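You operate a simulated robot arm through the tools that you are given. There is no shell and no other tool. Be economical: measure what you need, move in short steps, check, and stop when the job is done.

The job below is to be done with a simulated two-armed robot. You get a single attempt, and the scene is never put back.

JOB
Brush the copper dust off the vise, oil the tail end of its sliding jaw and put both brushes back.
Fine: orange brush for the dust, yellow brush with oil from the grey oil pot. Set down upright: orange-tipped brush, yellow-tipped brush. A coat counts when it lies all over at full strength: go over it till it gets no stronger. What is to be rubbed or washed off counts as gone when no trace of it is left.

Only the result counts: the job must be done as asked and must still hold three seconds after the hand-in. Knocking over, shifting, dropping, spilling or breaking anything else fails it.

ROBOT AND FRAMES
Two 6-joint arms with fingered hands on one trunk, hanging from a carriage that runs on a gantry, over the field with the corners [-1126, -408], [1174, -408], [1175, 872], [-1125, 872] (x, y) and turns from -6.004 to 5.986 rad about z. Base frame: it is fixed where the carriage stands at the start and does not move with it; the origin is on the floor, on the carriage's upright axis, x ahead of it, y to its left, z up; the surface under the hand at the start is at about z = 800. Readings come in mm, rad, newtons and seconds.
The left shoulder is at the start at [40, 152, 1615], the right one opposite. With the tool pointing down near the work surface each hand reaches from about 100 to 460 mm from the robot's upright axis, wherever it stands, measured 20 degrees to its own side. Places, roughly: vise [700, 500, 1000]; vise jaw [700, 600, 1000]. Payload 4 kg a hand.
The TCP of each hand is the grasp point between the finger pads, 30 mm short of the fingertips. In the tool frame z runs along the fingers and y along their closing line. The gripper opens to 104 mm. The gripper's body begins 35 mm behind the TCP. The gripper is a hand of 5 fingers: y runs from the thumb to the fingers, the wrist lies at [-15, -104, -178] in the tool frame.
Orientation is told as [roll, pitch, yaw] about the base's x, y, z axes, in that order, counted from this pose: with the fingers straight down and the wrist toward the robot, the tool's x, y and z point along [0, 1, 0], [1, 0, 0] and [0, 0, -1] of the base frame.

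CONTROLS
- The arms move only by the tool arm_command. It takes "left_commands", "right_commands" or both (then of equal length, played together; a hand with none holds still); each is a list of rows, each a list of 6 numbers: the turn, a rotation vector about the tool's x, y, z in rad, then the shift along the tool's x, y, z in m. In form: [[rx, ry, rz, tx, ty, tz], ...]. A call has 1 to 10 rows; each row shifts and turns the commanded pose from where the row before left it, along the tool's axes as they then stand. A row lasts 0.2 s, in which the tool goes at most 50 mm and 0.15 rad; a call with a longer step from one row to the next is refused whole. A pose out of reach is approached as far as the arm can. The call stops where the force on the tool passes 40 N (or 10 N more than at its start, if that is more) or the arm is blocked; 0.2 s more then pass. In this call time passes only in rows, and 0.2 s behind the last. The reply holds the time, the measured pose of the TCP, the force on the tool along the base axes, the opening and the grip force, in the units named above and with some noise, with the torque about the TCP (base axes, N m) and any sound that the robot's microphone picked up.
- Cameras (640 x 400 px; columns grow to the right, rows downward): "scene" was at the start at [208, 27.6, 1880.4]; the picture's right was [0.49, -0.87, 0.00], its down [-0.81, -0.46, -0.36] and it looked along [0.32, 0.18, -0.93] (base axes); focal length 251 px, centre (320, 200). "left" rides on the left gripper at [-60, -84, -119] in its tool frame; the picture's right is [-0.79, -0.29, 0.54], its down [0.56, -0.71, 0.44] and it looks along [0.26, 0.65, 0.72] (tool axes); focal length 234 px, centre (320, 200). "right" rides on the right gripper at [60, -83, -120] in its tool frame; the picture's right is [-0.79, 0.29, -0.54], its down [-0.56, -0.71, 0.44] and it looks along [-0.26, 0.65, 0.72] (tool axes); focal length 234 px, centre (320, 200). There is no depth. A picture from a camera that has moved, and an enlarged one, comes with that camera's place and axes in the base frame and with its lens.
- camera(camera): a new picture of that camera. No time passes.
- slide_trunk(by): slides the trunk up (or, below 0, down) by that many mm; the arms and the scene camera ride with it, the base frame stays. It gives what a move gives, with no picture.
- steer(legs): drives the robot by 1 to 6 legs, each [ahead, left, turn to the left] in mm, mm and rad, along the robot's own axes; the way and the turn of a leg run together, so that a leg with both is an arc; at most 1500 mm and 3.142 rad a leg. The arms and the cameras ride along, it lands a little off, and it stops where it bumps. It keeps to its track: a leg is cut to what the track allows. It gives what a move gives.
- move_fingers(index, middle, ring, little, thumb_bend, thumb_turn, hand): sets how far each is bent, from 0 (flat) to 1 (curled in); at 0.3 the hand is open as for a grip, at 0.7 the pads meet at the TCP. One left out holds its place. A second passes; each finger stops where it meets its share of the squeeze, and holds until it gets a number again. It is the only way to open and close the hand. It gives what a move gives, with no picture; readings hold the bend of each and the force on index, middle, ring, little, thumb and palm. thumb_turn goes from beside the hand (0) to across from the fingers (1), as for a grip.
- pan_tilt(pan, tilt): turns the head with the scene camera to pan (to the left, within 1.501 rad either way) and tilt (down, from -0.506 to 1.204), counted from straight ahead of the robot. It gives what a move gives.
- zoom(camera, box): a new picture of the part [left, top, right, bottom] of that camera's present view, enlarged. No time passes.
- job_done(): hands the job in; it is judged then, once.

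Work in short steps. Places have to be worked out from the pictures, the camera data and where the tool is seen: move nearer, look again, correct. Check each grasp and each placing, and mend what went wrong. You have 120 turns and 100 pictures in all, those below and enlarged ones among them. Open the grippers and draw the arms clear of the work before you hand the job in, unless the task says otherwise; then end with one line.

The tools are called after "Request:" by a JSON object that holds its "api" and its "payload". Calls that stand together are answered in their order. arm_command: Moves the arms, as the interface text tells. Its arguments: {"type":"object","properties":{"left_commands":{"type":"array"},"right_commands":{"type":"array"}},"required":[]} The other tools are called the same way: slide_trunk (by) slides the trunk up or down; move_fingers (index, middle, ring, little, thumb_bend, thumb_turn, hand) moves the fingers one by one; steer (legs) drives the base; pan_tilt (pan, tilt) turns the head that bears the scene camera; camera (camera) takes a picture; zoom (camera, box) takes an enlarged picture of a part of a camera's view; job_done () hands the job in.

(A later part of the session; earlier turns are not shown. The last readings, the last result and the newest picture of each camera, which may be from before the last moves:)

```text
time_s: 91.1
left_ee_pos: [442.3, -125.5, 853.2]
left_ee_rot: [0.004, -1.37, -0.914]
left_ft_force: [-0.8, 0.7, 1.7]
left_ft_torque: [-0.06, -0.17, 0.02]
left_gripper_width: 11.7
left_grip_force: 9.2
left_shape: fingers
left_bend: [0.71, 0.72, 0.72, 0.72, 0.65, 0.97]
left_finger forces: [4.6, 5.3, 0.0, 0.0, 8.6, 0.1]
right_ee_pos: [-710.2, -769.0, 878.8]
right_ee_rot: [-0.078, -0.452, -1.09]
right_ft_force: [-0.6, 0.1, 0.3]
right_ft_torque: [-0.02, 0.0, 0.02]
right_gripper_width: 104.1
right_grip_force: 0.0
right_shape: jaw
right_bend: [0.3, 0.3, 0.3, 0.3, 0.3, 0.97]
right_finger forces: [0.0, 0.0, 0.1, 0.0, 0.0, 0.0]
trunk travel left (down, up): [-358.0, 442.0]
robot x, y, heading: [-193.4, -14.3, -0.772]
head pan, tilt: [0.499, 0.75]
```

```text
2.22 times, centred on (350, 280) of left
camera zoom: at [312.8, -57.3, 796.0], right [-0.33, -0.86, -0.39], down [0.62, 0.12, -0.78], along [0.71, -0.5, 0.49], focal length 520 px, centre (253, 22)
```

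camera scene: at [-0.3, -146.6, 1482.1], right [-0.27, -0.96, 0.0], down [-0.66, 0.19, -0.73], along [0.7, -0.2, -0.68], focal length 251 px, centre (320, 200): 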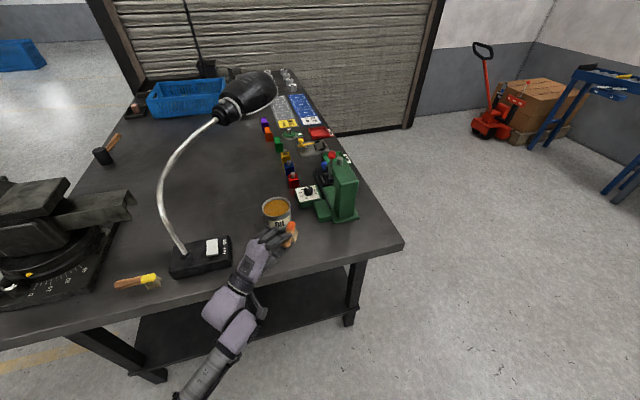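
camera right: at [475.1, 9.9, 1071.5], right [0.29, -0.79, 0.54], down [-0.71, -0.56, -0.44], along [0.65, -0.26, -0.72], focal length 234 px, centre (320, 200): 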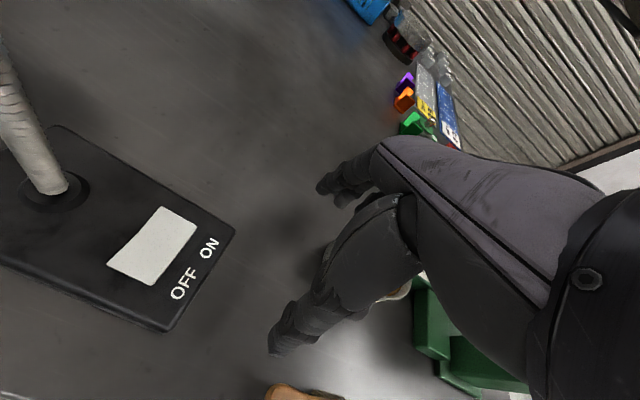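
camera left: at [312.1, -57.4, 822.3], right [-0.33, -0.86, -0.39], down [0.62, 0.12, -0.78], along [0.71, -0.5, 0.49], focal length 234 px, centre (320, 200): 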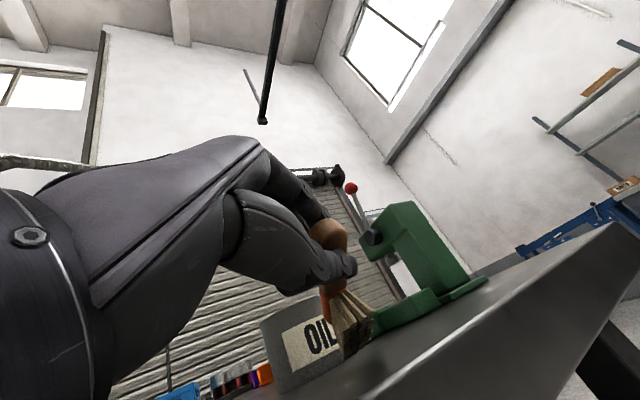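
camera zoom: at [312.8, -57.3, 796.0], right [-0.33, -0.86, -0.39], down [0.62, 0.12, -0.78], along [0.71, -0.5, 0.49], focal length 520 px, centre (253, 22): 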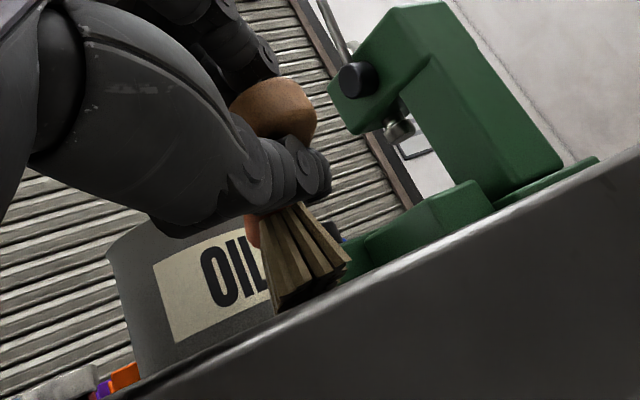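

It levels well. I lower 4 mm more and open the fingers upward.

Request:
{"api": "arm_command", "payload": {"left_commands": [[0, 0, 0, 0, -0.004, 0.0008]]}}

Request:
{"api": "move_fingers", "payload": {"hand": "left", "index": 0.55, "middle": 0.55, "ring": 0.55, "little": 0.55}}

Request:
{"api": "zoom", "payload": {"camera": "left", "box": [260, 190, 440, 370]}}

```text
time_s: 91.5
left_ee_pos: [443.0, -126.2, 849.3]
left_ee_rot: [0.005, -1.371, -0.914]
left_ft_force: [-1.0, 0.4, 2.1]
left_ft_torque: [-0.03, -0.21, -0.03]
left_gripper_width: 11.6
left_grip_force: 9.6
left_shape: fingers
left_bend: [0.71, 0.72, 0.72, 0.72, 0.65, 0.97]
left_finger forces: [4.6, 6.2, 0.0, 0.1, 8.9, 0.0]
right_ee_pos: [-710.0, -769.5, 877.3]
right_ee_rot: [-0.077, -0.451, -1.089]
right_ft_force: [-0.6, -0.1, -0.1]
right_ft_torque: [0.0, 0.04, 0.0]
right_gripper_width: 104.0
right_grip_force: 0.1
right_shape: jaw
right_bend: [0.3, 0.3, 0.3, 0.3, 0.3, 0.97]
right_finger forces: [0.0, 0.1, 0.0, 0.1, 0.0, 0.0]
trunk travel left (down, up): [-358.0, 442.0]
robot x, y, heading: [-193.2, -12.0, -0.775]
head pan, tilt: [0.499, 0.75]
```

```text
time_s: 92.5
left_ee_pos: [443.3, -127.4, 850.1]
left_ee_rot: [0.005, -1.372, -0.913]
left_ft_force: [0.4, 1.2, -0.8]
left_ft_torque: [0.04, 0.02, -0.03]
left_gripper_width: 17.4
left_grip_force: 0.1
left_shape: fingers
left_bend: [0.55, 0.55, 0.55, 0.55, 0.72, 0.97]
left_finger forces: [0.1, 0.0, 0.2, 0.0, 0.4, 0.0]
right_ee_pos: [-710.5, -769.1, 877.8]
right_ee_rot: [-0.076, -0.451, -1.089]
right_ft_force: [0.3, -0.5, 0.3]
right_ft_torque: [0.02, 0.0, -0.01]
right_gripper_width: 103.9
right_grip_force: 0.0
right_shape: jaw
right_bend: [0.3, 0.3, 0.3, 0.3, 0.3, 0.97]
right_finger forces: [0.1, 0.1, 0.1, 0.0, 0.1, 0.1]
trunk travel left (down, up): [-358.0, 442.0]
robot x, y, heading: [-195.3, -11.3, -0.773]
head pan, tilt: [0.499, 0.75]
```

```text
2.22 times, centred on (350, 280) of left
camera zoom: at [313.3, -57.2, 791.6], right [-0.33, -0.86, -0.39], down [0.62, 0.12, -0.78], along [0.71, -0.5, 0.49], focal length 520 px, centre (253, 22)
```

zoom: 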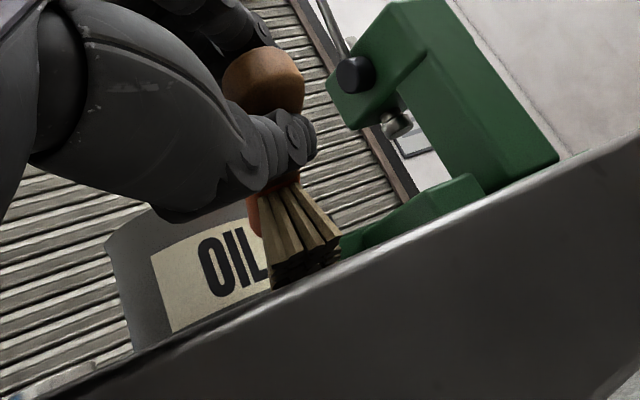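

The handle rests on the thumb; I lower the thumb away, then draw back.

Request:
{"api": "move_fingers", "payload": {"hand": "left", "thumb_bend": 0.55}}

Request:
{"api": "arm_command", "payload": {"left_commands": [[0, 0, 0, 0, 0, -0.025], [0, 0, 0, 0, 0, -0.04], [0, 0, 0, 0, 0.01, -0.04]]}}

Request:
{"api": "camera", "payload": {"camera": "left"}}

Request:
{"api": "zoom", "payload": {"camera": "scene", "box": [220, 180, 340, 280]}}

```text
time_s: 93.5
left_ee_pos: [441.5, -126.8, 849.8]
left_ee_rot: [0.006, -1.371, -0.913]
left_ft_force: [-0.1, 0.0, -0.1]
left_ft_torque: [-0.01, 0.0, -0.01]
left_gripper_width: 38.8
left_grip_force: 0.0
left_shape: fingers
left_bend: [0.55, 0.55, 0.55, 0.55, 0.55, 0.97]
left_finger forces: [0.0, 0.0, 0.0, 0.0, 0.3, 0.0]
right_ee_pos: [-710.9, -769.4, 877.6]
right_ee_rot: [-0.078, -0.451, -1.09]
right_ft_force: [-0.2, -0.1, -0.6]
right_ft_torque: [0.01, 0.0, 0.02]
right_gripper_width: 104.0
right_grip_force: 0.0
right_shape: jaw
right_bend: [0.3, 0.3, 0.3, 0.3, 0.3, 0.97]
right_finger forces: [0.1, 0.1, 0.0, 0.0, 0.0, 0.0]
trunk travel left (down, up): [-358.0, 442.0]
robot x, y, heading: [-196.8, -7.7, -0.777]
head pan, tilt: [0.499, 0.75]
```

```text
time_s: 94.3
left_ee_pos: [380.4, -44.1, 881.2]
left_ee_rot: [0.008, -1.368, -0.916]
left_ft_force: [-1.0, 1.1, 0.4]
left_ft_torque: [-0.03, 0.03, 0.0]
left_gripper_width: 39.6
left_grip_force: 0.1
left_shape: fingers
left_bend: [0.55, 0.55, 0.55, 0.55, 0.55, 0.97]
left_finger forces: [0.0, 0.0, 0.1, 0.1, 0.0, 0.0]
right_ee_pos: [-711.0, -768.0, 876.4]
right_ee_rot: [-0.076, -0.45, -1.094]
right_ft_force: [-0.6, 0.0, 0.0]
right_ft_torque: [-0.03, 0.02, -0.02]
right_gripper_width: 104.0
right_grip_force: 0.0
right_shape: jaw
right_bend: [0.3, 0.3, 0.3, 0.3, 0.3, 0.97]
right_finger forces: [0.0, 0.0, 0.1, 0.1, 0.1, 0.1]
trunk travel left (down, up): [-358.0, 442.0]
robot x, y, heading: [-197.8, -10.5, -0.778]
head pan, tilt: [0.499, 0.75]
```

```text
34 pictures are left
camera left: at [250.6, 24.6, 823.5], right [-0.33, -0.86, -0.39], down [0.62, 0.12, -0.78], along [0.71, -0.5, 0.49], focal length 234 px, centre (320, 200)
```

left: 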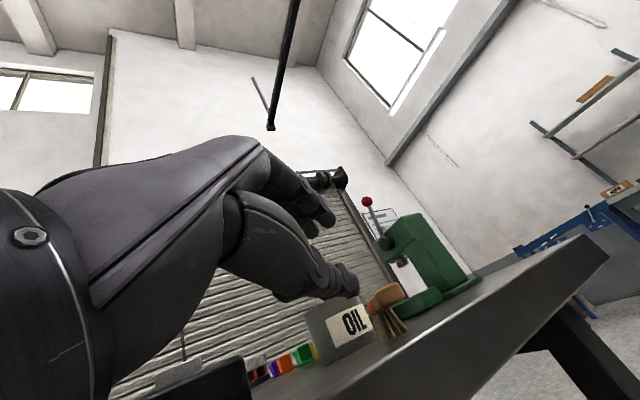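

```text
4.00 times, centred on (280, 230) of scene
camera zoom: at [-0.7, -145.9, 1481.9], right [-0.27, -0.96, 0.0], down [-0.66, 0.19, -0.73], along [0.7, -0.2, -0.68], focal length 1006 px, centre (480, 80)
```

zoom: 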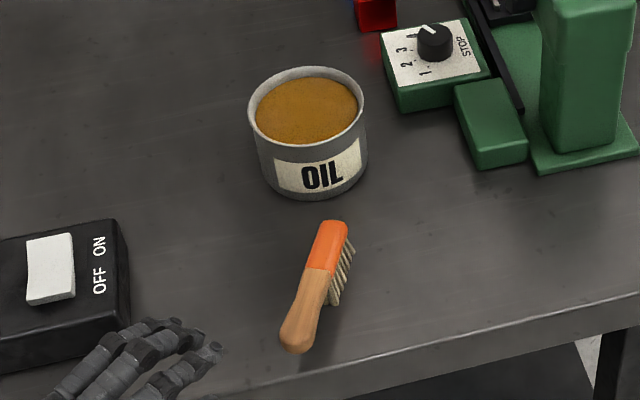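

Orange brush stands upright at its old place (centre ≈ (480,-150)). Now the yellow one: I raise, return to fingers-down and drive in front of it.

Request:
{"api": "arm_command", "payload": {"left_commands": [[0, 0, 0, 0, 0.045, -0.01], [0, 0, 0, 0, 0.045, -0.01], [0.14, 0, 0, 0, 0.02, 0], [0.14, 0, 0, 0, 0.02, 0], [0.14, 0, 0, 0, 0.02, 0], [0.14, 0, 0, 0, 0.02, 0], [0.14, 0, 0, 0, 0.02, 0], [0.14, 0, 0, 0, 0.02, 0], [0.14, 0, 0, 0, 0.0, 0], [0.14, 0, 0, 0, 0, 0]]}}

Request:
{"api": "arm_command", "payload": {"left_commands": [[0.14, 0, 0, 0, 0, 0], [0.11, 0, 0, 0, 0, 0]]}}

Request:
{"api": "steer", "payload": {"legs": [[0, 0, 0.777]]}}

Request:
{"api": "move_fingers", "payload": {"hand": "left", "index": 0.4, "middle": 0.4, "ring": 0.4, "little": 0.4, "thumb_bend": 0.4}}

```text
time_s: 96.5
left_ee_pos: [460.9, -135.2, 995.0]
left_ee_rot: [-0.026, -0.263, -0.93]
left_ft_force: [0.2, 0.1, 0.2]
left_ft_torque: [0.02, 0.0, -0.03]
left_gripper_width: 39.3
left_grip_force: 0.2
left_shape: fingers
left_bend: [0.55, 0.55, 0.55, 0.55, 0.55, 0.97]
left_finger forces: [0.0, 0.0, 0.0, 0.0, 0.0, 0.1]
left hand out of reach, approached as far as the arm can: row 3, 4, 5, 6, 7, 8, 9, 10
right_ee_pos: [-711.0, -769.9, 877.8]
right_ee_rot: [-0.078, -0.452, -1.089]
right_ft_force: [0.0, 0.0, 0.2]
right_ft_torque: [0.01, -0.02, 0.04]
right_gripper_width: 104.0
right_grip_force: 0.1
right_shape: jaw
right_bend: [0.3, 0.3, 0.3, 0.3, 0.3, 0.97]
right_finger forces: [0.1, 0.0, 0.1, 0.0, 0.0, 0.1]
trunk travel left (down, up): [-358.0, 442.0]
robot x, y, heading: [-194.9, -15.9, -0.771]
head pan, tilt: [0.499, 0.75]
```

```text
time_s: 97.1
left_ee_pos: [510.5, -103.1, 972.5]
left_ee_rot: [-0.021, -0.008, -0.926]
left_ft_force: [0.5, 0.4, 1.0]
left_ft_torque: [-0.04, -0.02, 0.03]
left_gripper_width: 39.6
left_grip_force: 0.0
left_shape: fingers
left_bend: [0.55, 0.55, 0.55, 0.55, 0.55, 0.97]
left_finger forces: [0.1, 0.1, 0.0, 0.0, 0.0, 0.0]
left hand out of reach, approached as far as the arm can: row 1, 2
right_ee_pos: [-710.3, -770.1, 877.8]
right_ee_rot: [-0.076, -0.453, -1.091]
right_ft_force: [0.3, -0.6, -0.1]
right_ft_torque: [0.01, -0.02, -0.04]
right_gripper_width: 104.1
right_grip_force: 0.0
right_shape: jaw
right_bend: [0.3, 0.3, 0.3, 0.3, 0.3, 0.97]
right_finger forces: [0.0, 0.1, 0.1, 0.1, 0.0, 0.0]
trunk travel left (down, up): [-358.0, 442.0]
robot x, y, heading: [-193.6, -16.8, -0.771]
head pan, tilt: [0.499, 0.75]
```

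```text
time_s: 98.5
left_ee_pos: [507.2, 65.8, 973.7]
left_ee_rot: [-0.004, -0.003, -0.706]
left_ft_force: [-0.3, -13.5, -1.2]
left_ft_torque: [1.0, -0.01, -0.46]
left_gripper_width: 39.5
left_grip_force: 5.4
left_shape: fingers
left_bend: [0.55, 0.55, 0.55, 0.55, 0.55, 0.97]
left_finger forces: [0.1, 0.1, 0.0, 0.1, 0.0, 11.9]
right_ee_pos: [-511.2, -873.8, 877.4]
right_ee_rot: [-0.077, -0.451, -0.843]
right_ft_force: [-0.2, 0.4, -0.4]
right_ft_torque: [0.0, -0.02, 0.02]
right_gripper_width: 103.7
right_grip_force: 0.0
right_shape: jaw
right_bend: [0.3, 0.3, 0.3, 0.3, 0.3, 0.97]
right_finger forces: [0.1, 0.1, 0.1, 0.1, 0.0, 0.1]
trunk travel left (down, up): [-358.0, 442.0]
robot x, y, heading: [-193.8, -10.9, -0.53]
head pan, tilt: [0.499, 0.75]
stopped in leg 1: the force on the tool passed its limit at 147 N (the readings are from after the stop); the commanded pose is now the measured one
```

```text
time_s: 99.5
left_ee_pos: [507.4, 66.2, 974.8]
left_ee_rot: [-0.007, -0.006, -0.703]
left_ft_force: [-2.4, -18.0, 2.1]
left_ft_torque: [1.4, -0.23, -0.48]
left_gripper_width: 77.9
left_grip_force: 8.8
left_shape: fingers
left_bend: [0.4, 0.4, 0.4, 0.4, 0.4, 0.97]
left_finger forces: [0.0, 0.1, 0.0, 0.1, 0.0, 16.8]
right_ee_pos: [-509.6, -875.9, 878.8]
right_ee_rot: [-0.077, -0.454, -0.844]
right_ft_force: [0.1, -0.7, -0.3]
right_ft_torque: [-0.01, -0.03, -0.02]
right_gripper_width: 103.8
right_grip_force: 0.1
right_shape: jaw
right_bend: [0.3, 0.3, 0.3, 0.3, 0.3, 0.97]
right_finger forces: [0.0, 0.1, 0.0, 0.0, 0.1, 0.0]
trunk travel left (down, up): [-358.0, 442.0]
robot x, y, heading: [-193.8, -15.7, -0.523]
head pan, tilt: [0.499, 0.75]
```

The hand drifted outward and bumped the lamp. I turn back away at once and look.

Request:
{"api": "steer", "payload": {"legs": [[0, 0, -0.15]]}}

Request:
{"api": "camera", "payload": {"camera": "scene"}}

```text
time_s: 100.5
left_ee_pos: [512.0, -34.1, 973.9]
left_ee_rot: [-0.005, -0.003, -0.849]
left_ft_force: [-0.9, -0.1, 0.0]
left_ft_torque: [-0.03, -0.02, 0.01]
left_gripper_width: 77.4
left_grip_force: 0.0
left_shape: fingers
left_bend: [0.4, 0.4, 0.4, 0.4, 0.4, 0.97]
left_finger forces: [0.1, 0.1, 0.1, 0.0, 0.1, 0.0]
right_ee_pos: [-632.2, -816.9, 876.9]
right_ee_rot: [-0.075, -0.452, -0.989]
right_ft_force: [0.0, 0.2, 0.3]
right_ft_torque: [0.0, 0.0, -0.01]
right_gripper_width: 103.6
right_grip_force: 0.1
right_shape: jaw
right_bend: [0.3, 0.3, 0.3, 0.3, 0.3, 0.97]
right_finger forces: [0.1, 0.0, 0.1, 0.0, 0.0, 0.0]
trunk travel left (down, up): [-358.0, 442.0]
robot x, y, heading: [-194.8, -12.4, -0.673]
head pan, tilt: [0.499, 0.75]
```

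```text
32 pictures are left
camera scene: at [11.6, -127.0, 1482.0], right [-0.17, -0.98, 0.0], down [-0.67, 0.12, -0.73], along [0.72, -0.13, -0.68], focal length 251 px, centre (320, 200)
```

scene: 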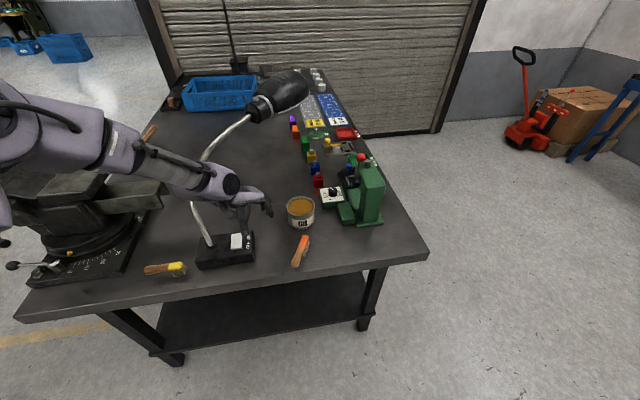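

The arm has folded into an odd posture. I zoom on the lamp base to see whether it moved.

Request:
{"api": "zoom", "payload": {"camera": "scene", "box": [140, 150, 320, 290]}}

```text
2.86 times, centred on (230, 220) of scene
camera zoom: at [11.6, -127.0, 1482.0], right [-0.17, -0.98, 0.0], down [-0.67, 0.12, -0.73], along [0.72, -0.13, -0.68], focal length 718 px, centre (577, 143)
```

zoom: 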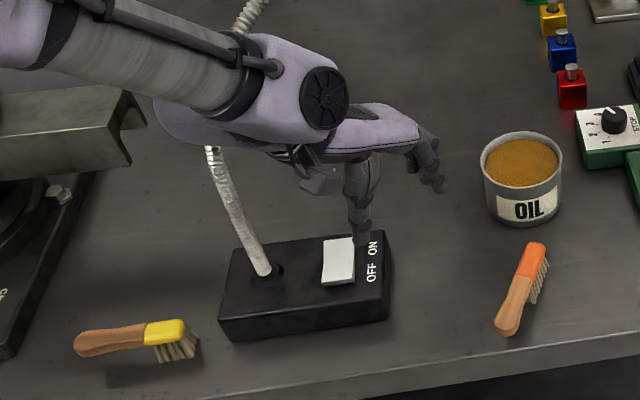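

The lamp stands where it was and the forearm is on the robot's side of it. I back the robot straight away from the table, then look at the arm.

Request:
{"api": "steer", "payload": {"legs": [[-195, -156, 0]]}}

Request:
{"api": "pan_tilt", "payload": {"pan": 0.6, "tilt": 0.9}}

Request:
{"api": "camera", "payload": {"camera": "scene"}}

```text
time_s: 102.4
left_ee_pos: [259.7, -32.0, 973.6]
left_ee_rot: [-0.006, -0.003, -0.844]
left_ft_force: [-0.4, -0.5, 0.1]
left_ft_torque: [0.01, 0.04, -0.01]
left_gripper_width: 78.0
left_grip_force: 0.0
left_shape: fingers
left_bend: [0.4, 0.4, 0.4, 0.4, 0.4, 0.97]
left_finger forces: [0.0, 0.0, 0.0, 0.0, 0.0, 0.1]
right_ee_pos: [-882.1, -818.5, 878.1]
right_ee_rot: [-0.074, -0.454, -0.987]
right_ft_force: [0.4, 0.1, -0.2]
right_ft_torque: [-0.02, -0.03, 0.02]
right_gripper_width: 103.9
right_grip_force: 0.1
right_shape: jaw
right_bend: [0.3, 0.3, 0.3, 0.3, 0.3, 0.97]
right_finger forces: [0.1, 0.0, 0.0, 0.1, 0.0, 0.1]
trunk travel left (down, up): [-358.0, 442.0]
robot x, y, heading: [-447.3, -12.9, -0.671]
head pan, tilt: [0.499, 0.75]
```

```text
time_s: 103.1
left_ee_pos: [259.9, -32.1, 974.8]
left_ee_rot: [-0.007, -0.005, -0.844]
left_ft_force: [1.2, 0.4, 0.3]
left_ft_torque: [0.03, -0.01, 0.0]
left_gripper_width: 77.6
left_grip_force: 0.0
left_shape: fingers
left_bend: [0.4, 0.4, 0.4, 0.4, 0.4, 0.97]
left_finger forces: [0.1, 0.1, 0.1, 0.1, 0.0, 0.0]
right_ee_pos: [-880.2, -820.1, 876.3]
right_ee_rot: [-0.076, -0.452, -0.987]
right_ft_force: [0.5, 0.2, -0.6]
right_ft_torque: [0.03, 0.01, 0.0]
right_gripper_width: 104.2
right_grip_force: 0.0
right_shape: jaw
right_bend: [0.3, 0.3, 0.3, 0.3, 0.3, 0.97]
right_finger forces: [0.1, 0.0, 0.0, 0.0, 0.0, 0.0]
trunk travel left (down, up): [-358.0, 442.0]
robot x, y, heading: [-444.4, -12.6, -0.669]
head pan, tilt: [0.6, 0.901]
```

```text
30 pictures are left
camera scene: at [-246.6, -117.3, 1470.2], right [-0.07, -1.0, 0.0], down [-0.78, 0.05, -0.62], along [0.62, -0.04, -0.78], focal length 251 px, centre (320, 200)
```

scene: 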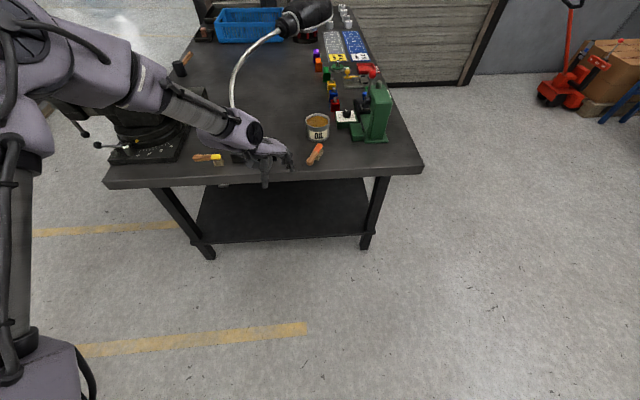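

The elbow has swung up and out to the left. I try to return to the earlier elbow-low posture by retracing: pitch forward while moving inward.

Request:
{"api": "arm_command", "payload": {"left_commands": [[-0.14, 0, 0, -0.02, -0.03, 0], [-0.14, 0, 0, -0.02, -0.03, 0], [-0.14, 0, 0, -0.02, -0.03, 0], [-0.14, 0, 0, -0.02, -0.03, 0], [-0.14, 0, 0, -0.02, -0.03, 0], [-0.14, 0, 0, -0.02, -0.03, 0], [-0.14, 0, 0, -0.02, -0.03, 0], [-0.14, 0, 0, -0.02, -0.03, 0], [-0.14, 0, 0, 0, 0, 0]]}}

Request:
{"api": "camera", "payload": {"camera": "scene"}}

```text
time_s: 105.1
left_ee_pos: [55.5, 5.3, 953.6]
left_ee_rot: [-0.122, -1.267, -0.8]
left_ft_force: [-0.4, 0.6, -0.1]
left_ft_torque: [-0.05, 0.0, 0.02]
left_gripper_width: 77.9
left_grip_force: 0.1
left_shape: fingers
left_bend: [0.4, 0.4, 0.4, 0.4, 0.4, 0.97]
left_finger forces: [0.1, 0.1, 0.0, 0.1, 0.0, 0.1]
left hand out of reach, approached as far as the arm can: row 1, 2, 4, 6, 7, 8, 9
right_ee_pos: [-881.8, -819.8, 877.6]
right_ee_rot: [-0.077, -0.451, -0.984]
right_ft_force: [-0.2, -0.4, 0.7]
right_ft_torque: [-0.01, 0.01, 0.02]
right_gripper_width: 103.9
right_grip_force: 0.1
right_shape: jaw
right_bend: [0.3, 0.3, 0.3, 0.3, 0.3, 0.97]
right_finger forces: [0.1, 0.0, 0.1, 0.1, 0.0, 0.1]
trunk travel left (down, up): [-358.0, 442.0]
robot x, y, heading: [-448.6, -12.5, -0.67]
head pan, tilt: [0.6, 0.901]
```

```text
29 pictures are left
camera scene: at [-248.0, -117.2, 1469.6], right [-0.07, -1.0, 0.0], down [-0.78, 0.05, -0.62], along [0.62, -0.04, -0.78], focal length 251 px, centre (320, 200)
```

scene: 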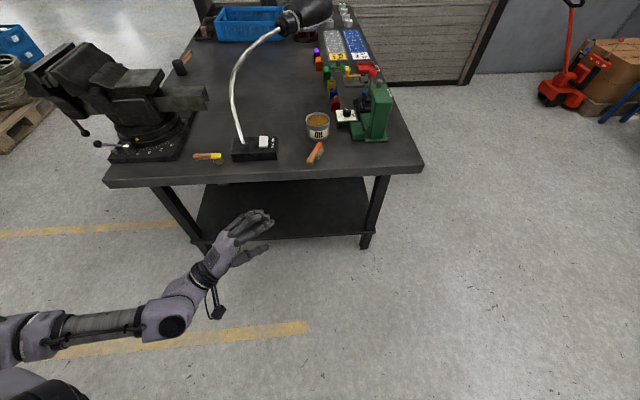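

The arm is back in its elbow-low posture. I extend forward and then pitch back to fingers-down gently.

Request:
{"api": "arm_command", "payload": {"left_commands": [[0, 0, 0, 0, 0.012, 0.04], [0, 0, 0, 0, 0.012, 0.04], [0, 0, 0, 0, 0.012, 0.04], [0, 0, 0, 0, 0.012, 0.04], [0.14, 0, 0, 0, 0, 0.015], [0.14, 0, 0, 0, 0, 0.0], [0.14, 0, 0, 0, 0, 0], [0.14, 0, 0, 0, 0, 0], [0.14, 0, 0, 0, 0, 0]]}}

Request:
{"api": "arm_command", "payload": {"left_commands": [[0.14, 0, 0, 0, 0, 0], [0.14, 0, 0, 0, 0, 0], [0.14, 0, 0, 0, 0, 0], [0.13, 0, 0, 0, 0, 0]]}}

Request:
{"api": "camera", "payload": {"camera": "scene"}}

```text
time_s: 107.1
left_ee_pos: [169.3, -137.3, 949.0]
left_ee_rot: [-0.048, -0.572, -0.883]
left_ft_force: [1.8, 0.0, 0.6]
left_ft_torque: [0.02, 0.02, 0.02]
left_gripper_width: 77.8
left_grip_force: 0.1
left_shape: fingers
left_bend: [0.4, 0.4, 0.4, 0.4, 0.4, 0.97]
left_finger forces: [0.0, 0.1, 0.0, 0.1, 0.0, 0.1]
right_ee_pos: [-879.5, -820.9, 877.1]
right_ee_rot: [-0.074, -0.453, -0.987]
right_ft_force: [1.1, -0.7, 0.0]
right_ft_torque: [-0.02, 0.0, 0.0]
right_gripper_width: 104.0
right_grip_force: 0.0
right_shape: jaw
right_bend: [0.3, 0.3, 0.3, 0.3, 0.3, 0.97]
right_finger forces: [0.1, 0.1, 0.1, 0.0, 0.0, 0.0]
trunk travel left (down, up): [-358.0, 442.0]
robot x, y, heading: [-449.6, -13.6, -0.667]
head pan, tilt: [0.6, 0.901]
```

```text
time_s: 108.1
left_ee_pos: [168.8, -137.0, 950.6]
left_ee_rot: [-0.04, -0.02, -0.909]
left_ft_force: [0.7, -0.5, -0.6]
left_ft_torque: [-0.01, 0.04, 0.01]
left_gripper_width: 78.0
left_grip_force: 0.0
left_shape: fingers
left_bend: [0.4, 0.4, 0.4, 0.4, 0.4, 0.97]
left_finger forces: [0.1, 0.0, 0.0, 0.0, 0.0, 0.0]
right_ee_pos: [-879.6, -820.0, 876.8]
right_ee_rot: [-0.074, -0.452, -0.986]
right_ft_force: [0.0, 0.8, 0.0]
right_ft_torque: [0.01, -0.01, 0.02]
right_gripper_width: 104.0
right_grip_force: 0.1
right_shape: jaw
right_bend: [0.3, 0.3, 0.3, 0.3, 0.3, 0.97]
right_finger forces: [0.0, 0.0, 0.1, 0.1, 0.0, 0.0]
trunk travel left (down, up): [-358.0, 442.0]
robot x, y, heading: [-447.3, -18.5, -0.674]
head pan, tilt: [0.6, 0.901]
```

```text
28 pictures are left
camera scene: at [-246.4, -117.7, 1470.3], right [-0.07, -1.0, 0.0], down [-0.78, 0.05, -0.62], along [0.62, -0.04, -0.78], focal length 251 px, centre (320, 200)
```

scene: 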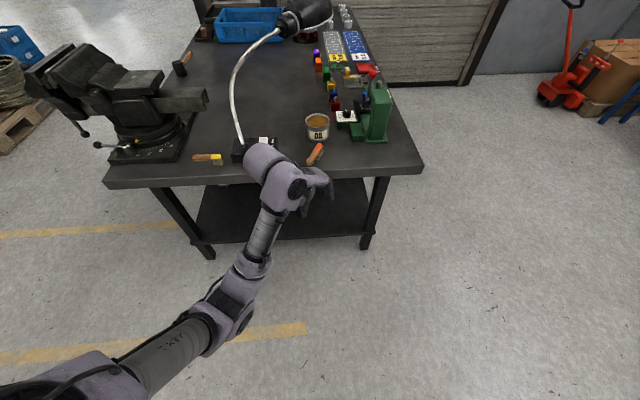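

Good posture again. Yellow brush: handle (485,297)→(492,239), head to (492,200). I turn to heading 0.3 here and drive up to it.

Request:
{"api": "steer", "payload": {"legs": [[0, 0, 0.974], [346, -278, 0]]}}

Request:
{"api": "camera", "payload": {"camera": "left"}}

```text
time_s: 113.2
left_ee_pos: [416.3, 258.6, 949.4]
left_ee_rot: [-0.038, -0.022, 0.056]
left_ft_force: [0.5, 0.7, 1.3]
left_ft_torque: [0.02, -0.01, -0.03]
left_gripper_width: 77.8
left_grip_force: 0.0
left_shape: fingers
left_bend: [0.4, 0.4, 0.4, 0.4, 0.4, 0.97]
left_finger forces: [0.1, 0.0, 0.0, 0.0, 0.0, 0.1]
right_ee_pos: [379.0, -994.1, 877.7]
right_ee_rot: [-0.076, -0.452, -0.021]
right_ft_force: [0.6, 1.1, -0.4]
right_ft_torque: [0.01, 0.01, -0.04]
right_gripper_width: 103.8
right_grip_force: 0.1
right_shape: jaw
right_bend: [0.3, 0.3, 0.3, 0.3, 0.3, 0.97]
right_finger forces: [0.0, 0.0, 0.1, 0.0, 0.0, 0.0]
trunk travel left (down, up): [-358.0, 442.0]
robot x, y, heading: [-33.3, -174.6, 0.297]
head pan, tilt: [0.6, 0.901]
```

```text
27 pictures are left
camera left: at [334.3, 199.2, 1070.2], right [-0.23, -0.82, -0.52], down [-0.72, 0.5, -0.47], along [0.65, 0.26, -0.71], focal length 234 px, centre (320, 200)
```

left: 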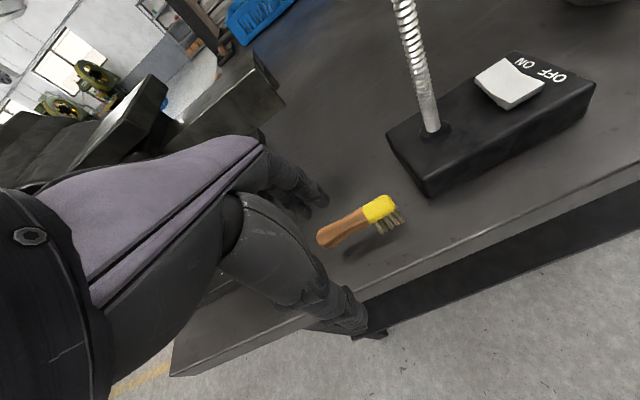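

I advance over the handle (491,262) and descend to about z=845.

Request:
{"api": "arm_command", "payload": {"left_commands": [[0.02, 0.038, 0, 0.0, 0.037, 0], [0, 0, 0, 0.0, 0.037, 0], [0, 0, 0, 0, 0, 0.045], [0, 0, 0, 0, 0, 0.045], [0, 0, 0, 0, 0, 0.014]]}}

Request:
{"api": "zoom", "payload": {"camera": "left", "box": [200, 130, 440, 330]}}

```text
time_s: 114.5
left_ee_pos: [490.5, 263.1, 845.5]
left_ee_rot: [-0.002, -0.001, 0.055]
left_ft_force: [-0.1, 0.3, 0.1]
left_ft_torque: [0.04, 0.0, -0.02]
left_gripper_width: 77.8
left_grip_force: 0.1
left_shape: fingers
left_bend: [0.4, 0.4, 0.4, 0.4, 0.4, 0.97]
left_finger forces: [0.0, 0.0, 0.0, 0.1, 0.1, 0.1]
right_ee_pos: [378.8, -992.3, 876.5]
right_ee_rot: [-0.074, -0.453, -0.021]
right_ft_force: [0.3, -0.2, 0.0]
right_ft_torque: [0.0, -0.03, 0.03]
right_gripper_width: 103.7
right_grip_force: 0.0
right_shape: jaw
right_bend: [0.3, 0.3, 0.3, 0.3, 0.3, 0.97]
right_finger forces: [0.1, 0.0, 0.0, 0.0, 0.0, 0.1]
trunk travel left (down, up): [-358.0, 442.0]
robot x, y, heading: [-35.2, -174.3, 0.294]
head pan, tilt: [0.6, 0.901]
```

```text
2.00 times, centred on (320, 230) of left
camera zoom: at [411.7, 198.3, 966.1], right [-0.24, -0.8, -0.54], down [-0.74, 0.52, -0.44], along [0.63, 0.29, -0.72], focal length 468 px, centre (320, 140)
```

zoom: 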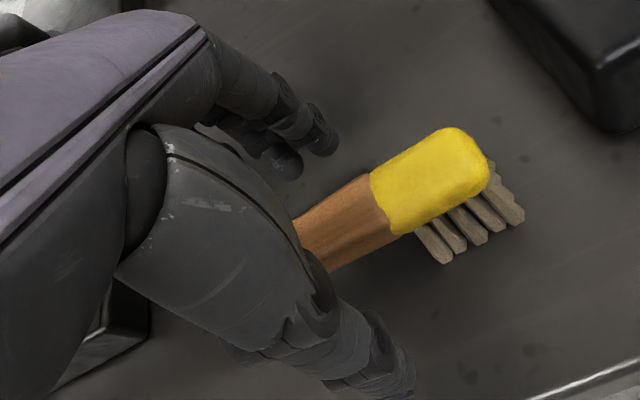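

Aligned. I lower to 837, close to 0.6, then 0.66.

Request:
{"api": "arm_command", "payload": {"left_commands": [[0, 0, 0, 0, 0, 0.008]]}}

Request:
{"api": "move_fingers", "payload": {"hand": "left", "index": 0.58, "middle": 0.58, "ring": 0.58, "little": 0.58, "thumb_bend": 0.58}}

Request:
{"api": "arm_command", "payload": {"left_commands": [[0, 0, 0, 0, 0, 0.006]]}}

Request:
{"api": "move_fingers", "payload": {"hand": "left", "index": 0.66, "middle": 0.66, "ring": 0.66, "little": 0.66, "thumb_bend": 0.66}}

Request:
{"api": "zoom", "payload": {"camera": "left", "box": [200, 130, 440, 330]}}

```text
time_s: 114.8
left_ee_pos: [490.5, 262.1, 838.6]
left_ee_rot: [0.0, -0.002, 0.056]
left_ft_force: [-0.6, -0.5, -0.5]
left_ft_torque: [0.0, -0.01, -0.01]
left_gripper_width: 77.9
left_grip_force: 0.1
left_shape: fingers
left_bend: [0.4, 0.4, 0.4, 0.4, 0.4, 0.97]
left_finger forces: [0.0, 0.0, 0.0, 0.1, 0.0, 0.0]
right_ee_pos: [379.4, -993.4, 877.3]
right_ee_rot: [-0.075, -0.452, -0.02]
right_ft_force: [0.5, 0.0, -1.0]
right_ft_torque: [0.0, 0.01, 0.01]
right_gripper_width: 104.0
right_grip_force: 0.1
right_shape: jaw
right_bend: [0.3, 0.3, 0.3, 0.3, 0.3, 0.97]
right_finger forces: [0.0, 0.1, 0.0, 0.0, 0.1, 0.1]
trunk travel left (down, up): [-358.0, 442.0]
robot x, y, heading: [-38.3, -177.4, 0.295]
head pan, tilt: [0.6, 0.901]
```

```text
time_s: 115.8
left_ee_pos: [490.2, 262.7, 838.9]
left_ee_rot: [-0.004, -0.002, 0.058]
left_ft_force: [0.3, -0.1, -0.5]
left_ft_torque: [-0.04, 0.03, 0.0]
left_gripper_width: 34.5
left_grip_force: 0.0
left_shape: fingers
left_bend: [0.57, 0.57, 0.57, 0.57, 0.57, 0.97]
left_finger forces: [0.1, 0.2, 0.0, 0.1, 0.0, 0.0]
right_ee_pos: [379.3, -992.8, 876.7]
right_ee_rot: [-0.075, -0.453, -0.02]
right_ft_force: [-0.3, 0.3, 0.0]
right_ft_torque: [-0.02, -0.01, -0.03]
right_gripper_width: 103.6
right_grip_force: 0.0
right_shape: jaw
right_bend: [0.3, 0.3, 0.3, 0.3, 0.3, 0.97]
right_finger forces: [0.1, 0.0, 0.0, 0.0, 0.0, 0.0]
trunk travel left (down, up): [-358.0, 442.0]
robot x, y, heading: [-40.2, -177.2, 0.291]
head pan, tilt: [0.6, 0.901]
```

```text
time_s: 116.2
left_ee_pos: [491.5, 263.2, 834.0]
left_ee_rot: [-0.001, -0.005, 0.055]
left_ft_force: [1.1, -0.8, 2.8]
left_ft_torque: [-0.01, -0.09, -0.03]
left_gripper_width: 34.5
left_grip_force: 1.7
left_shape: fingers
left_bend: [0.57, 0.57, 0.57, 0.57, 0.57, 0.97]
left_finger forces: [0.0, 2.8, 0.0, 0.1, 0.0, 0.0]
right_ee_pos: [379.2, -992.6, 875.9]
right_ee_rot: [-0.075, -0.451, -0.022]
right_ft_force: [-0.6, 0.3, -0.2]
right_ft_torque: [-0.03, 0.02, 0.01]
right_gripper_width: 104.1
right_grip_force: 0.1
right_shape: jaw
right_bend: [0.3, 0.3, 0.3, 0.3, 0.3, 0.97]
right_finger forces: [0.0, 0.1, 0.0, 0.1, 0.0, 0.1]
trunk travel left (down, up): [-358.0, 442.0]
robot x, y, heading: [-35.9, -177.0, 0.294]
head pan, tilt: [0.6, 0.901]
```

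```text
time_s: 117.2
left_ee_pos: [490.4, 262.5, 832.4]
left_ee_rot: [-0.002, -0.002, 0.056]
left_ft_force: [0.4, -0.3, -0.5]
left_ft_torque: [-0.02, 0.01, 0.02]
left_gripper_width: 11.5
left_grip_force: 0.0
left_shape: fingers
left_bend: [0.66, 0.66, 0.66, 0.66, 0.66, 0.97]
left_finger forces: [0.0, 0.0, 0.0, 0.1, 0.2, 0.0]
right_ee_pos: [378.3, -991.8, 877.4]
right_ee_rot: [-0.076, -0.453, -0.023]
right_ft_force: [0.6, -0.3, -1.2]
right_ft_torque: [0.0, 0.0, 0.05]
right_gripper_width: 104.0
right_grip_force: 0.1
right_shape: jaw
right_bend: [0.3, 0.3, 0.3, 0.3, 0.3, 0.97]
right_finger forces: [0.1, 0.1, 0.1, 0.1, 0.1, 0.1]
trunk travel left (down, up): [-358.0, 442.0]
robot x, y, heading: [-34.4, -175.7, 0.289]
head pan, tilt: [0.6, 0.901]
```

```text
2.00 times, centred on (320, 230) of left
camera zoom: at [411.1, 198.4, 953.0], right [-0.24, -0.8, -0.54], down [-0.74, 0.52, -0.44], along [0.63, 0.29, -0.72], focal length 468 px, centre (320, 140)
```

zoom: 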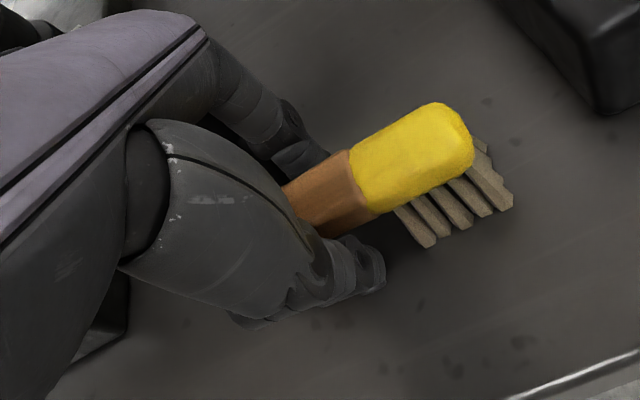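

Not yet gripping; I close a little more.

Request:
{"api": "move_fingers", "payload": {"hand": "left", "index": 0.7, "middle": 0.7, "ring": 0.7, "little": 0.7, "thumb_bend": 0.7}}

Request:
{"api": "zoom", "payload": {"camera": "left", "box": [200, 130, 440, 330]}}

```text
time_s: 118.2
left_ee_pos: [491.4, 261.9, 833.2]
left_ee_rot: [-0.005, -0.001, 0.055]
left_ft_force: [0.8, -0.2, 0.8]
left_ft_torque: [-0.03, 0.01, -0.02]
left_gripper_width: 6.3
left_grip_force: 2.4
left_shape: fingers
left_bend: [0.68, 0.7, 0.69, 0.7, 0.68, 0.97]
left_finger forces: [1.6, 0.0, 0.4, 0.5, 2.2, 0.0]
right_ee_pos: [378.1, -992.2, 877.3]
right_ee_rot: [-0.075, -0.451, -0.021]
right_ft_force: [0.0, -0.7, 0.1]
right_ft_torque: [0.0, -0.02, 0.01]
right_gripper_width: 103.8
right_grip_force: 0.0
right_shape: jaw
right_bend: [0.3, 0.3, 0.3, 0.3, 0.3, 0.97]
right_finger forces: [0.0, 0.0, 0.0, 0.1, 0.0, 0.1]
trunk travel left (down, up): [-358.0, 442.0]
robot x, y, heading: [-38.4, -178.5, 0.294]
head pan, tilt: [0.6, 0.901]
```

```text
2.00 times, centred on (320, 230) of left
camera zoom: at [411.1, 198.4, 952.9], right [-0.24, -0.8, -0.54], down [-0.74, 0.52, -0.44], along [0.63, 0.29, -0.72], focal length 468 px, centre (320, 140)
```

zoom: 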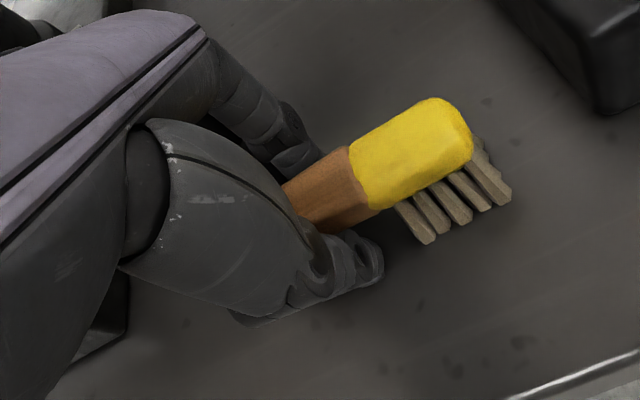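

Gripping gently and the brush is undisturbed. I firm to 0.73 and lift 25 mm.

Request:
{"api": "move_fingers", "payload": {"hand": "left", "index": 0.73, "middle": 0.73, "ring": 0.72, "little": 0.72, "thumb_bend": 0.73}}

Request:
{"api": "arm_command", "payload": {"left_commands": [[0, 0, 0, 0, 0, -0.012], [0, 0, 0, 0, 0, -0.02]]}}

Request:
{"api": "zoom", "payload": {"camera": "left", "box": [200, 130, 440, 330]}}

```text
time_s: 119.2
left_ee_pos: [490.4, 262.1, 833.7]
left_ee_rot: [-0.002, -0.002, 0.054]
left_ft_force: [0.4, -0.9, 0.5]
left_ft_torque: [-0.02, 0.0, 0.02]
left_gripper_width: 0.2
left_grip_force: 6.8
left_shape: fingers
left_bend: [0.73, 0.73, 0.72, 0.72, 0.71, 0.96]
left_finger forces: [4.8, 0.0, 0.5, 1.5, 6.3, 0.0]
right_ee_pos: [378.3, -992.5, 876.2]
right_ee_rot: [-0.075, -0.454, -0.022]
right_ft_force: [-0.6, -0.3, 0.4]
right_ft_torque: [-0.01, 0.02, -0.02]
right_gripper_width: 103.9
right_grip_force: 0.0
right_shape: jaw
right_bend: [0.3, 0.3, 0.3, 0.3, 0.3, 0.97]
right_finger forces: [0.1, 0.0, 0.0, 0.1, 0.0, 0.0]
trunk travel left (down, up): [-358.0, 442.0]
robot x, y, heading: [-34.6, -178.0, 0.296]
head pan, tilt: [0.6, 0.901]
```

```text
time_s: 119.8
left_ee_pos: [489.7, 263.0, 866.5]
left_ee_rot: [0.0, -0.001, 0.056]
left_ft_force: [-0.3, 0.1, -1.4]
left_ft_torque: [0.04, -0.01, -0.03]
left_gripper_width: 0.0
left_grip_force: 4.9
left_shape: fingers
left_bend: [0.73, 0.73, 0.72, 0.72, 0.71, 0.97]
left_finger forces: [5.1, 0.0, 0.0, 0.0, 5.5, 0.0]
right_ee_pos: [380.2, -992.5, 875.5]
right_ee_rot: [-0.074, -0.451, -0.02]
right_ft_force: [0.9, 0.2, 0.7]
right_ft_torque: [-0.03, -0.01, 0.01]
right_gripper_width: 103.9
right_grip_force: 0.1
right_shape: jaw
right_bend: [0.3, 0.3, 0.3, 0.3, 0.3, 0.97]
right_finger forces: [0.0, 0.0, 0.0, 0.1, 0.0, 0.0]
trunk travel left (down, up): [-358.0, 442.0]
robot x, y, heading: [-38.2, -174.0, 0.298]
head pan, tilt: [0.6, 0.901]
```

```text
2.00 times, centred on (320, 230) of left
camera zoom: at [410.7, 198.7, 985.3], right [-0.24, -0.8, -0.54], down [-0.73, 0.52, -0.44], along [0.63, 0.29, -0.72], focal length 468 px, centre (320, 140)
```

zoom: 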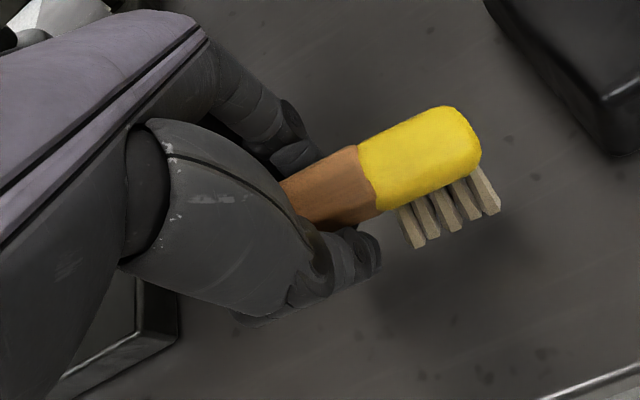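

Held level, pinched at the neck. Next: dip in the pot (centre ≈ (635,-172), rim z≈872). I raise, back off clear of the lamp, turn to heading −0.5, and drive to bring the hand over the pot.

Request:
{"api": "arm_command", "payload": {"left_commands": [[0, 0, 0, 0, 0, -0.04], [0, 0, 0, 0, 0, -0.04], [0, 0, 0, 0, 0, -0.035]]}}

Request:
{"api": "steer", "payload": {"legs": [[-249, 76, 0], [0, 0, -0.796], [120, 125, 0]]}}

Request:
{"api": "camera", "payload": {"camera": "left"}}

```text
time_s: 120.7
left_ee_pos: [489.9, 263.0, 981.1]
left_ee_rot: [0.0, -0.003, 0.055]
left_ft_force: [0.9, 0.1, -0.9]
left_ft_torque: [0.02, 0.02, -0.03]
left_gripper_width: 0.0
left_grip_force: 5.6
left_shape: fingers
left_bend: [0.73, 0.73, 0.72, 0.72, 0.71, 0.97]
left_finger forces: [5.1, 0.1, 0.0, 0.0, 5.3, 0.0]
right_ee_pos: [379.1, -991.0, 876.4]
right_ee_rot: [-0.075, -0.452, -0.02]
right_ft_force: [-0.1, -0.1, -0.1]
right_ft_torque: [0.01, 0.01, -0.02]
right_gripper_width: 103.8
right_grip_force: 0.0
right_shape: jaw
right_bend: [0.3, 0.3, 0.3, 0.3, 0.3, 0.97]
right_finger forces: [0.1, 0.0, 0.0, 0.1, 0.1, 0.0]
trunk travel left (down, up): [-358.0, 442.0]
robot x, y, heading: [-37.9, -178.9, 0.301]
head pan, tilt: [0.6, 0.901]
```

```text
time_s: 125.7
left_ee_pos: [549.1, -199.4, 980.8]
left_ee_rot: [0.0, -0.002, -0.746]
left_ft_force: [0.2, 0.4, -0.9]
left_ft_torque: [0.04, -0.04, -0.03]
left_gripper_width: 0.0
left_grip_force: 5.1
left_shape: fingers
left_bend: [0.73, 0.73, 0.72, 0.72, 0.71, 0.97]
left_finger forces: [4.8, 0.0, 0.1, 0.1, 5.3, 0.0]
right_ee_pos: [-429.5, -992.0, 876.7]
right_ee_rot: [-0.073, -0.453, -0.825]
right_ft_force: [-0.2, 0.6, -0.3]
right_ft_torque: [0.01, 0.03, -0.02]
right_gripper_width: 104.0
right_grip_force: 0.1
right_shape: jaw
right_bend: [0.3, 0.3, 0.3, 0.3, 0.3, 0.97]
right_finger forces: [0.0, 0.0, 0.0, 0.0, 0.1, 0.1]
trunk travel left (down, up): [-358.0, 442.0]
robot x, y, heading: [-128.5, -126.4, -0.51]
head pan, tilt: [0.6, 0.901]
```

```text
22 pictures are left
camera left: at [447.7, -186.8, 1100.8], right [-0.75, -0.38, -0.54], down [-0.14, 0.89, -0.44], along [0.65, -0.25, -0.72], focal length 234 px, centre (320, 200)
```

left: 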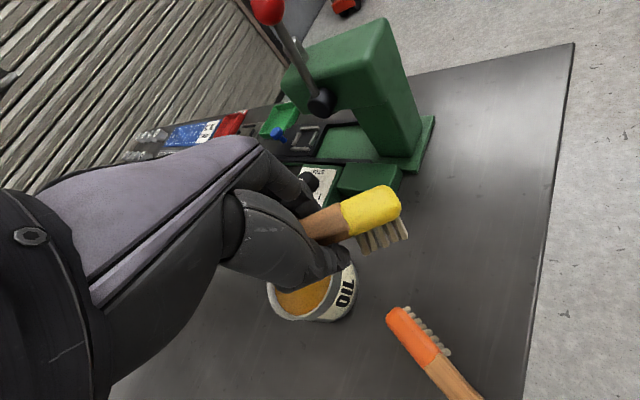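

I move the hand over the pot and tilt the brush head downward by 0.4 rad.

Request:
{"api": "arm_command", "payload": {"left_commands": [[0, 0, 0, 0.041, 0.0214, 0], [0, 0, 0, 0.041, 0.0214, 0], [0, 0.134, 0, 0, 0, 0], [0, 0.134, 0, 0, 0, 0], [0, 0.134, 0, 0, 0, 0]]}}

Request:
{"api": "camera", "payload": {"camera": "left"}}

```text
time_s: 126.9
left_ee_pos: [636.0, -167.9, 980.9]
left_ee_rot: [0.4, -0.002, -0.749]
left_ft_force: [-0.1, -0.4, 0.0]
left_ft_torque: [0.02, -0.07, -0.02]
left_gripper_width: 0.0
left_grip_force: 4.7
left_shape: fingers
left_bend: [0.73, 0.73, 0.72, 0.72, 0.71, 0.97]
left_finger forces: [4.9, 0.0, 0.1, 0.1, 5.2, 0.1]
right_ee_pos: [-431.1, -992.1, 876.6]
right_ee_rot: [-0.076, -0.453, -0.825]
right_ft_force: [-0.8, -0.1, -0.7]
right_ft_torque: [-0.03, -0.01, 0.0]
right_gripper_width: 103.8
right_grip_force: 0.1
right_shape: jaw
right_bend: [0.3, 0.3, 0.3, 0.3, 0.3, 0.97]
right_finger forces: [0.0, 0.0, 0.0, 0.0, 0.0, 0.1]
trunk travel left (down, up): [-358.0, 442.0]
robot x, y, heading: [-133.4, -124.1, -0.511]
head pan, tilt: [0.6, 0.901]
```

```text
21 pictures are left
camera left: at [505.4, -186.9, 1067.2], right [-0.56, -0.18, -0.81], down [-0.05, 0.98, -0.18], along [0.83, -0.06, -0.56], focal length 234 px, centre (320, 200)
```

left: 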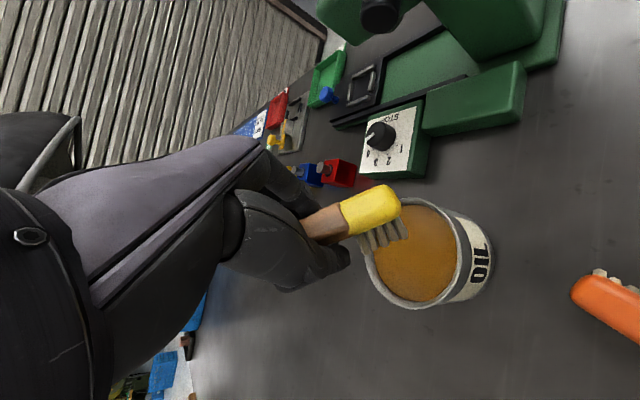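

Pot centre refines to (631,-167). I shift 12 mm and lower into the oil.

Request:
{"api": "arm_command", "payload": {"left_commands": [[0, 0, 0, 0.011, 0, 0.0047], [0, 0, 0, -0.0148, 0, 0.035], [0, 0, 0, -0.0117, 0, 0.0276]]}}

Request:
{"api": "zoom", "payload": {"camera": "left", "box": [260, 130, 500, 330]}}

```text
time_s: 127.7
left_ee_pos: [645.3, -159.0, 912.9]
left_ee_rot: [0.4, -0.001, -0.746]
left_ft_force: [-0.4, 1.4, 0.4]
left_ft_torque: [-0.02, 0.05, -0.01]
left_gripper_width: 0.0
left_grip_force: 2.6
left_shape: fingers
left_bend: [0.73, 0.73, 0.72, 0.72, 0.71, 0.97]
left_finger forces: [1.4, 0.0, 0.2, 0.8, 2.3, 0.0]
right_ee_pos: [-430.3, -992.7, 875.6]
right_ee_rot: [-0.075, -0.453, -0.825]
right_ft_force: [-1.0, 0.6, -0.6]
right_ft_torque: [0.02, -0.02, -0.02]
right_gripper_width: 104.0
right_grip_force: 0.0
right_shape: jaw
right_bend: [0.3, 0.3, 0.3, 0.3, 0.3, 0.97]
right_finger forces: [0.0, 0.0, 0.0, 0.0, 0.0, 0.0]
trunk travel left (down, up): [-358.0, 442.0]
robot x, y, heading: [-131.3, -124.0, -0.503]
head pan, tilt: [0.6, 0.901]
```

```text
2.00 times, centred on (380, 230) of left
camera zoom: at [515.5, -177.0, 999.6], right [-0.56, -0.18, -0.81], down [-0.05, 0.98, -0.19], along [0.83, -0.06, -0.56], focal length 468 px, centre (200, 140)
```

zoom: 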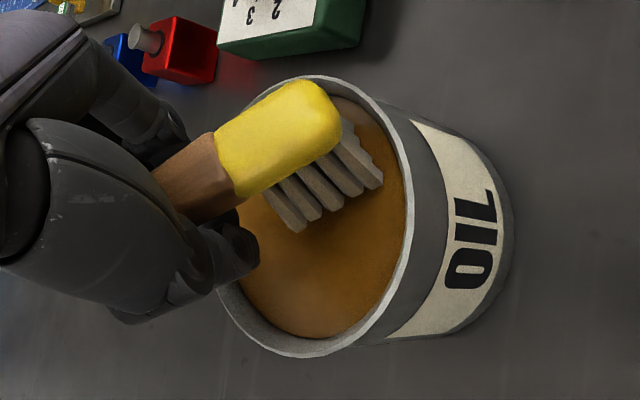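

There is light contact with the oil (grip forces changed). I lift out and check the bristles.

Request:
{"api": "arm_command", "payload": {"left_commands": [[0, 0, 0, 0.0156, 0, -0.0368], [0, 0, 0, 0.0117, 0, -0.0276]]}}

Request:
{"api": "zoom", "payload": {"camera": "left", "box": [260, 130, 500, 330]}}

```text
time_s: 128.3
left_ee_pos: [646.0, -161.1, 981.9]
left_ee_rot: [0.4, -0.001, -0.747]
left_ft_force: [0.3, 0.0, -1.1]
left_ft_torque: [-0.02, -0.01, 0.02]
left_gripper_width: 0.2
left_grip_force: 1.7
left_shape: fingers
left_bend: [0.73, 0.73, 0.72, 0.72, 0.71, 0.97]
left_finger forces: [1.7, 0.0, 0.1, 0.0, 1.7, 0.0]
right_ee_pos: [-430.3, -991.5, 876.9]
right_ee_rot: [-0.075, -0.452, -0.825]
right_ft_force: [0.3, -0.3, 0.2]
right_ft_torque: [0.0, 0.01, -0.03]
right_gripper_width: 103.9
right_grip_force: 0.0
right_shape: jaw
right_bend: [0.3, 0.3, 0.3, 0.3, 0.3, 0.97]
right_finger forces: [0.1, 0.0, 0.0, 0.1, 0.0, 0.1]
trunk travel left (down, up): [-358.0, 442.0]
robot x, y, heading: [-129.7, -126.5, -0.509]
head pan, tilt: [0.6, 0.901]
```

```text
2.00 times, centred on (380, 230) of left
camera zoom: at [516.2, -178.3, 1068.6], right [-0.56, -0.18, -0.81], down [-0.05, 0.98, -0.19], along [0.83, -0.06, -0.56], focal length 468 px, centre (200, 140)
```

zoom: 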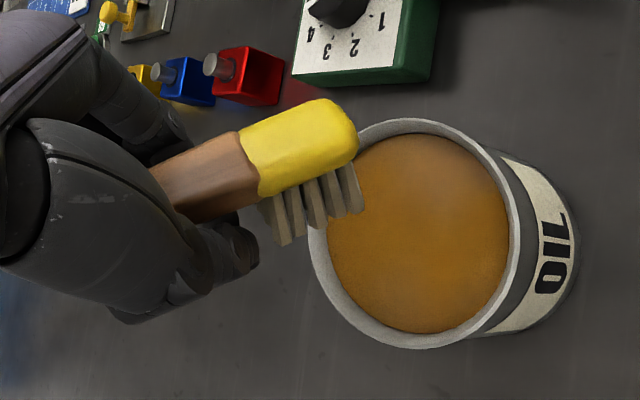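

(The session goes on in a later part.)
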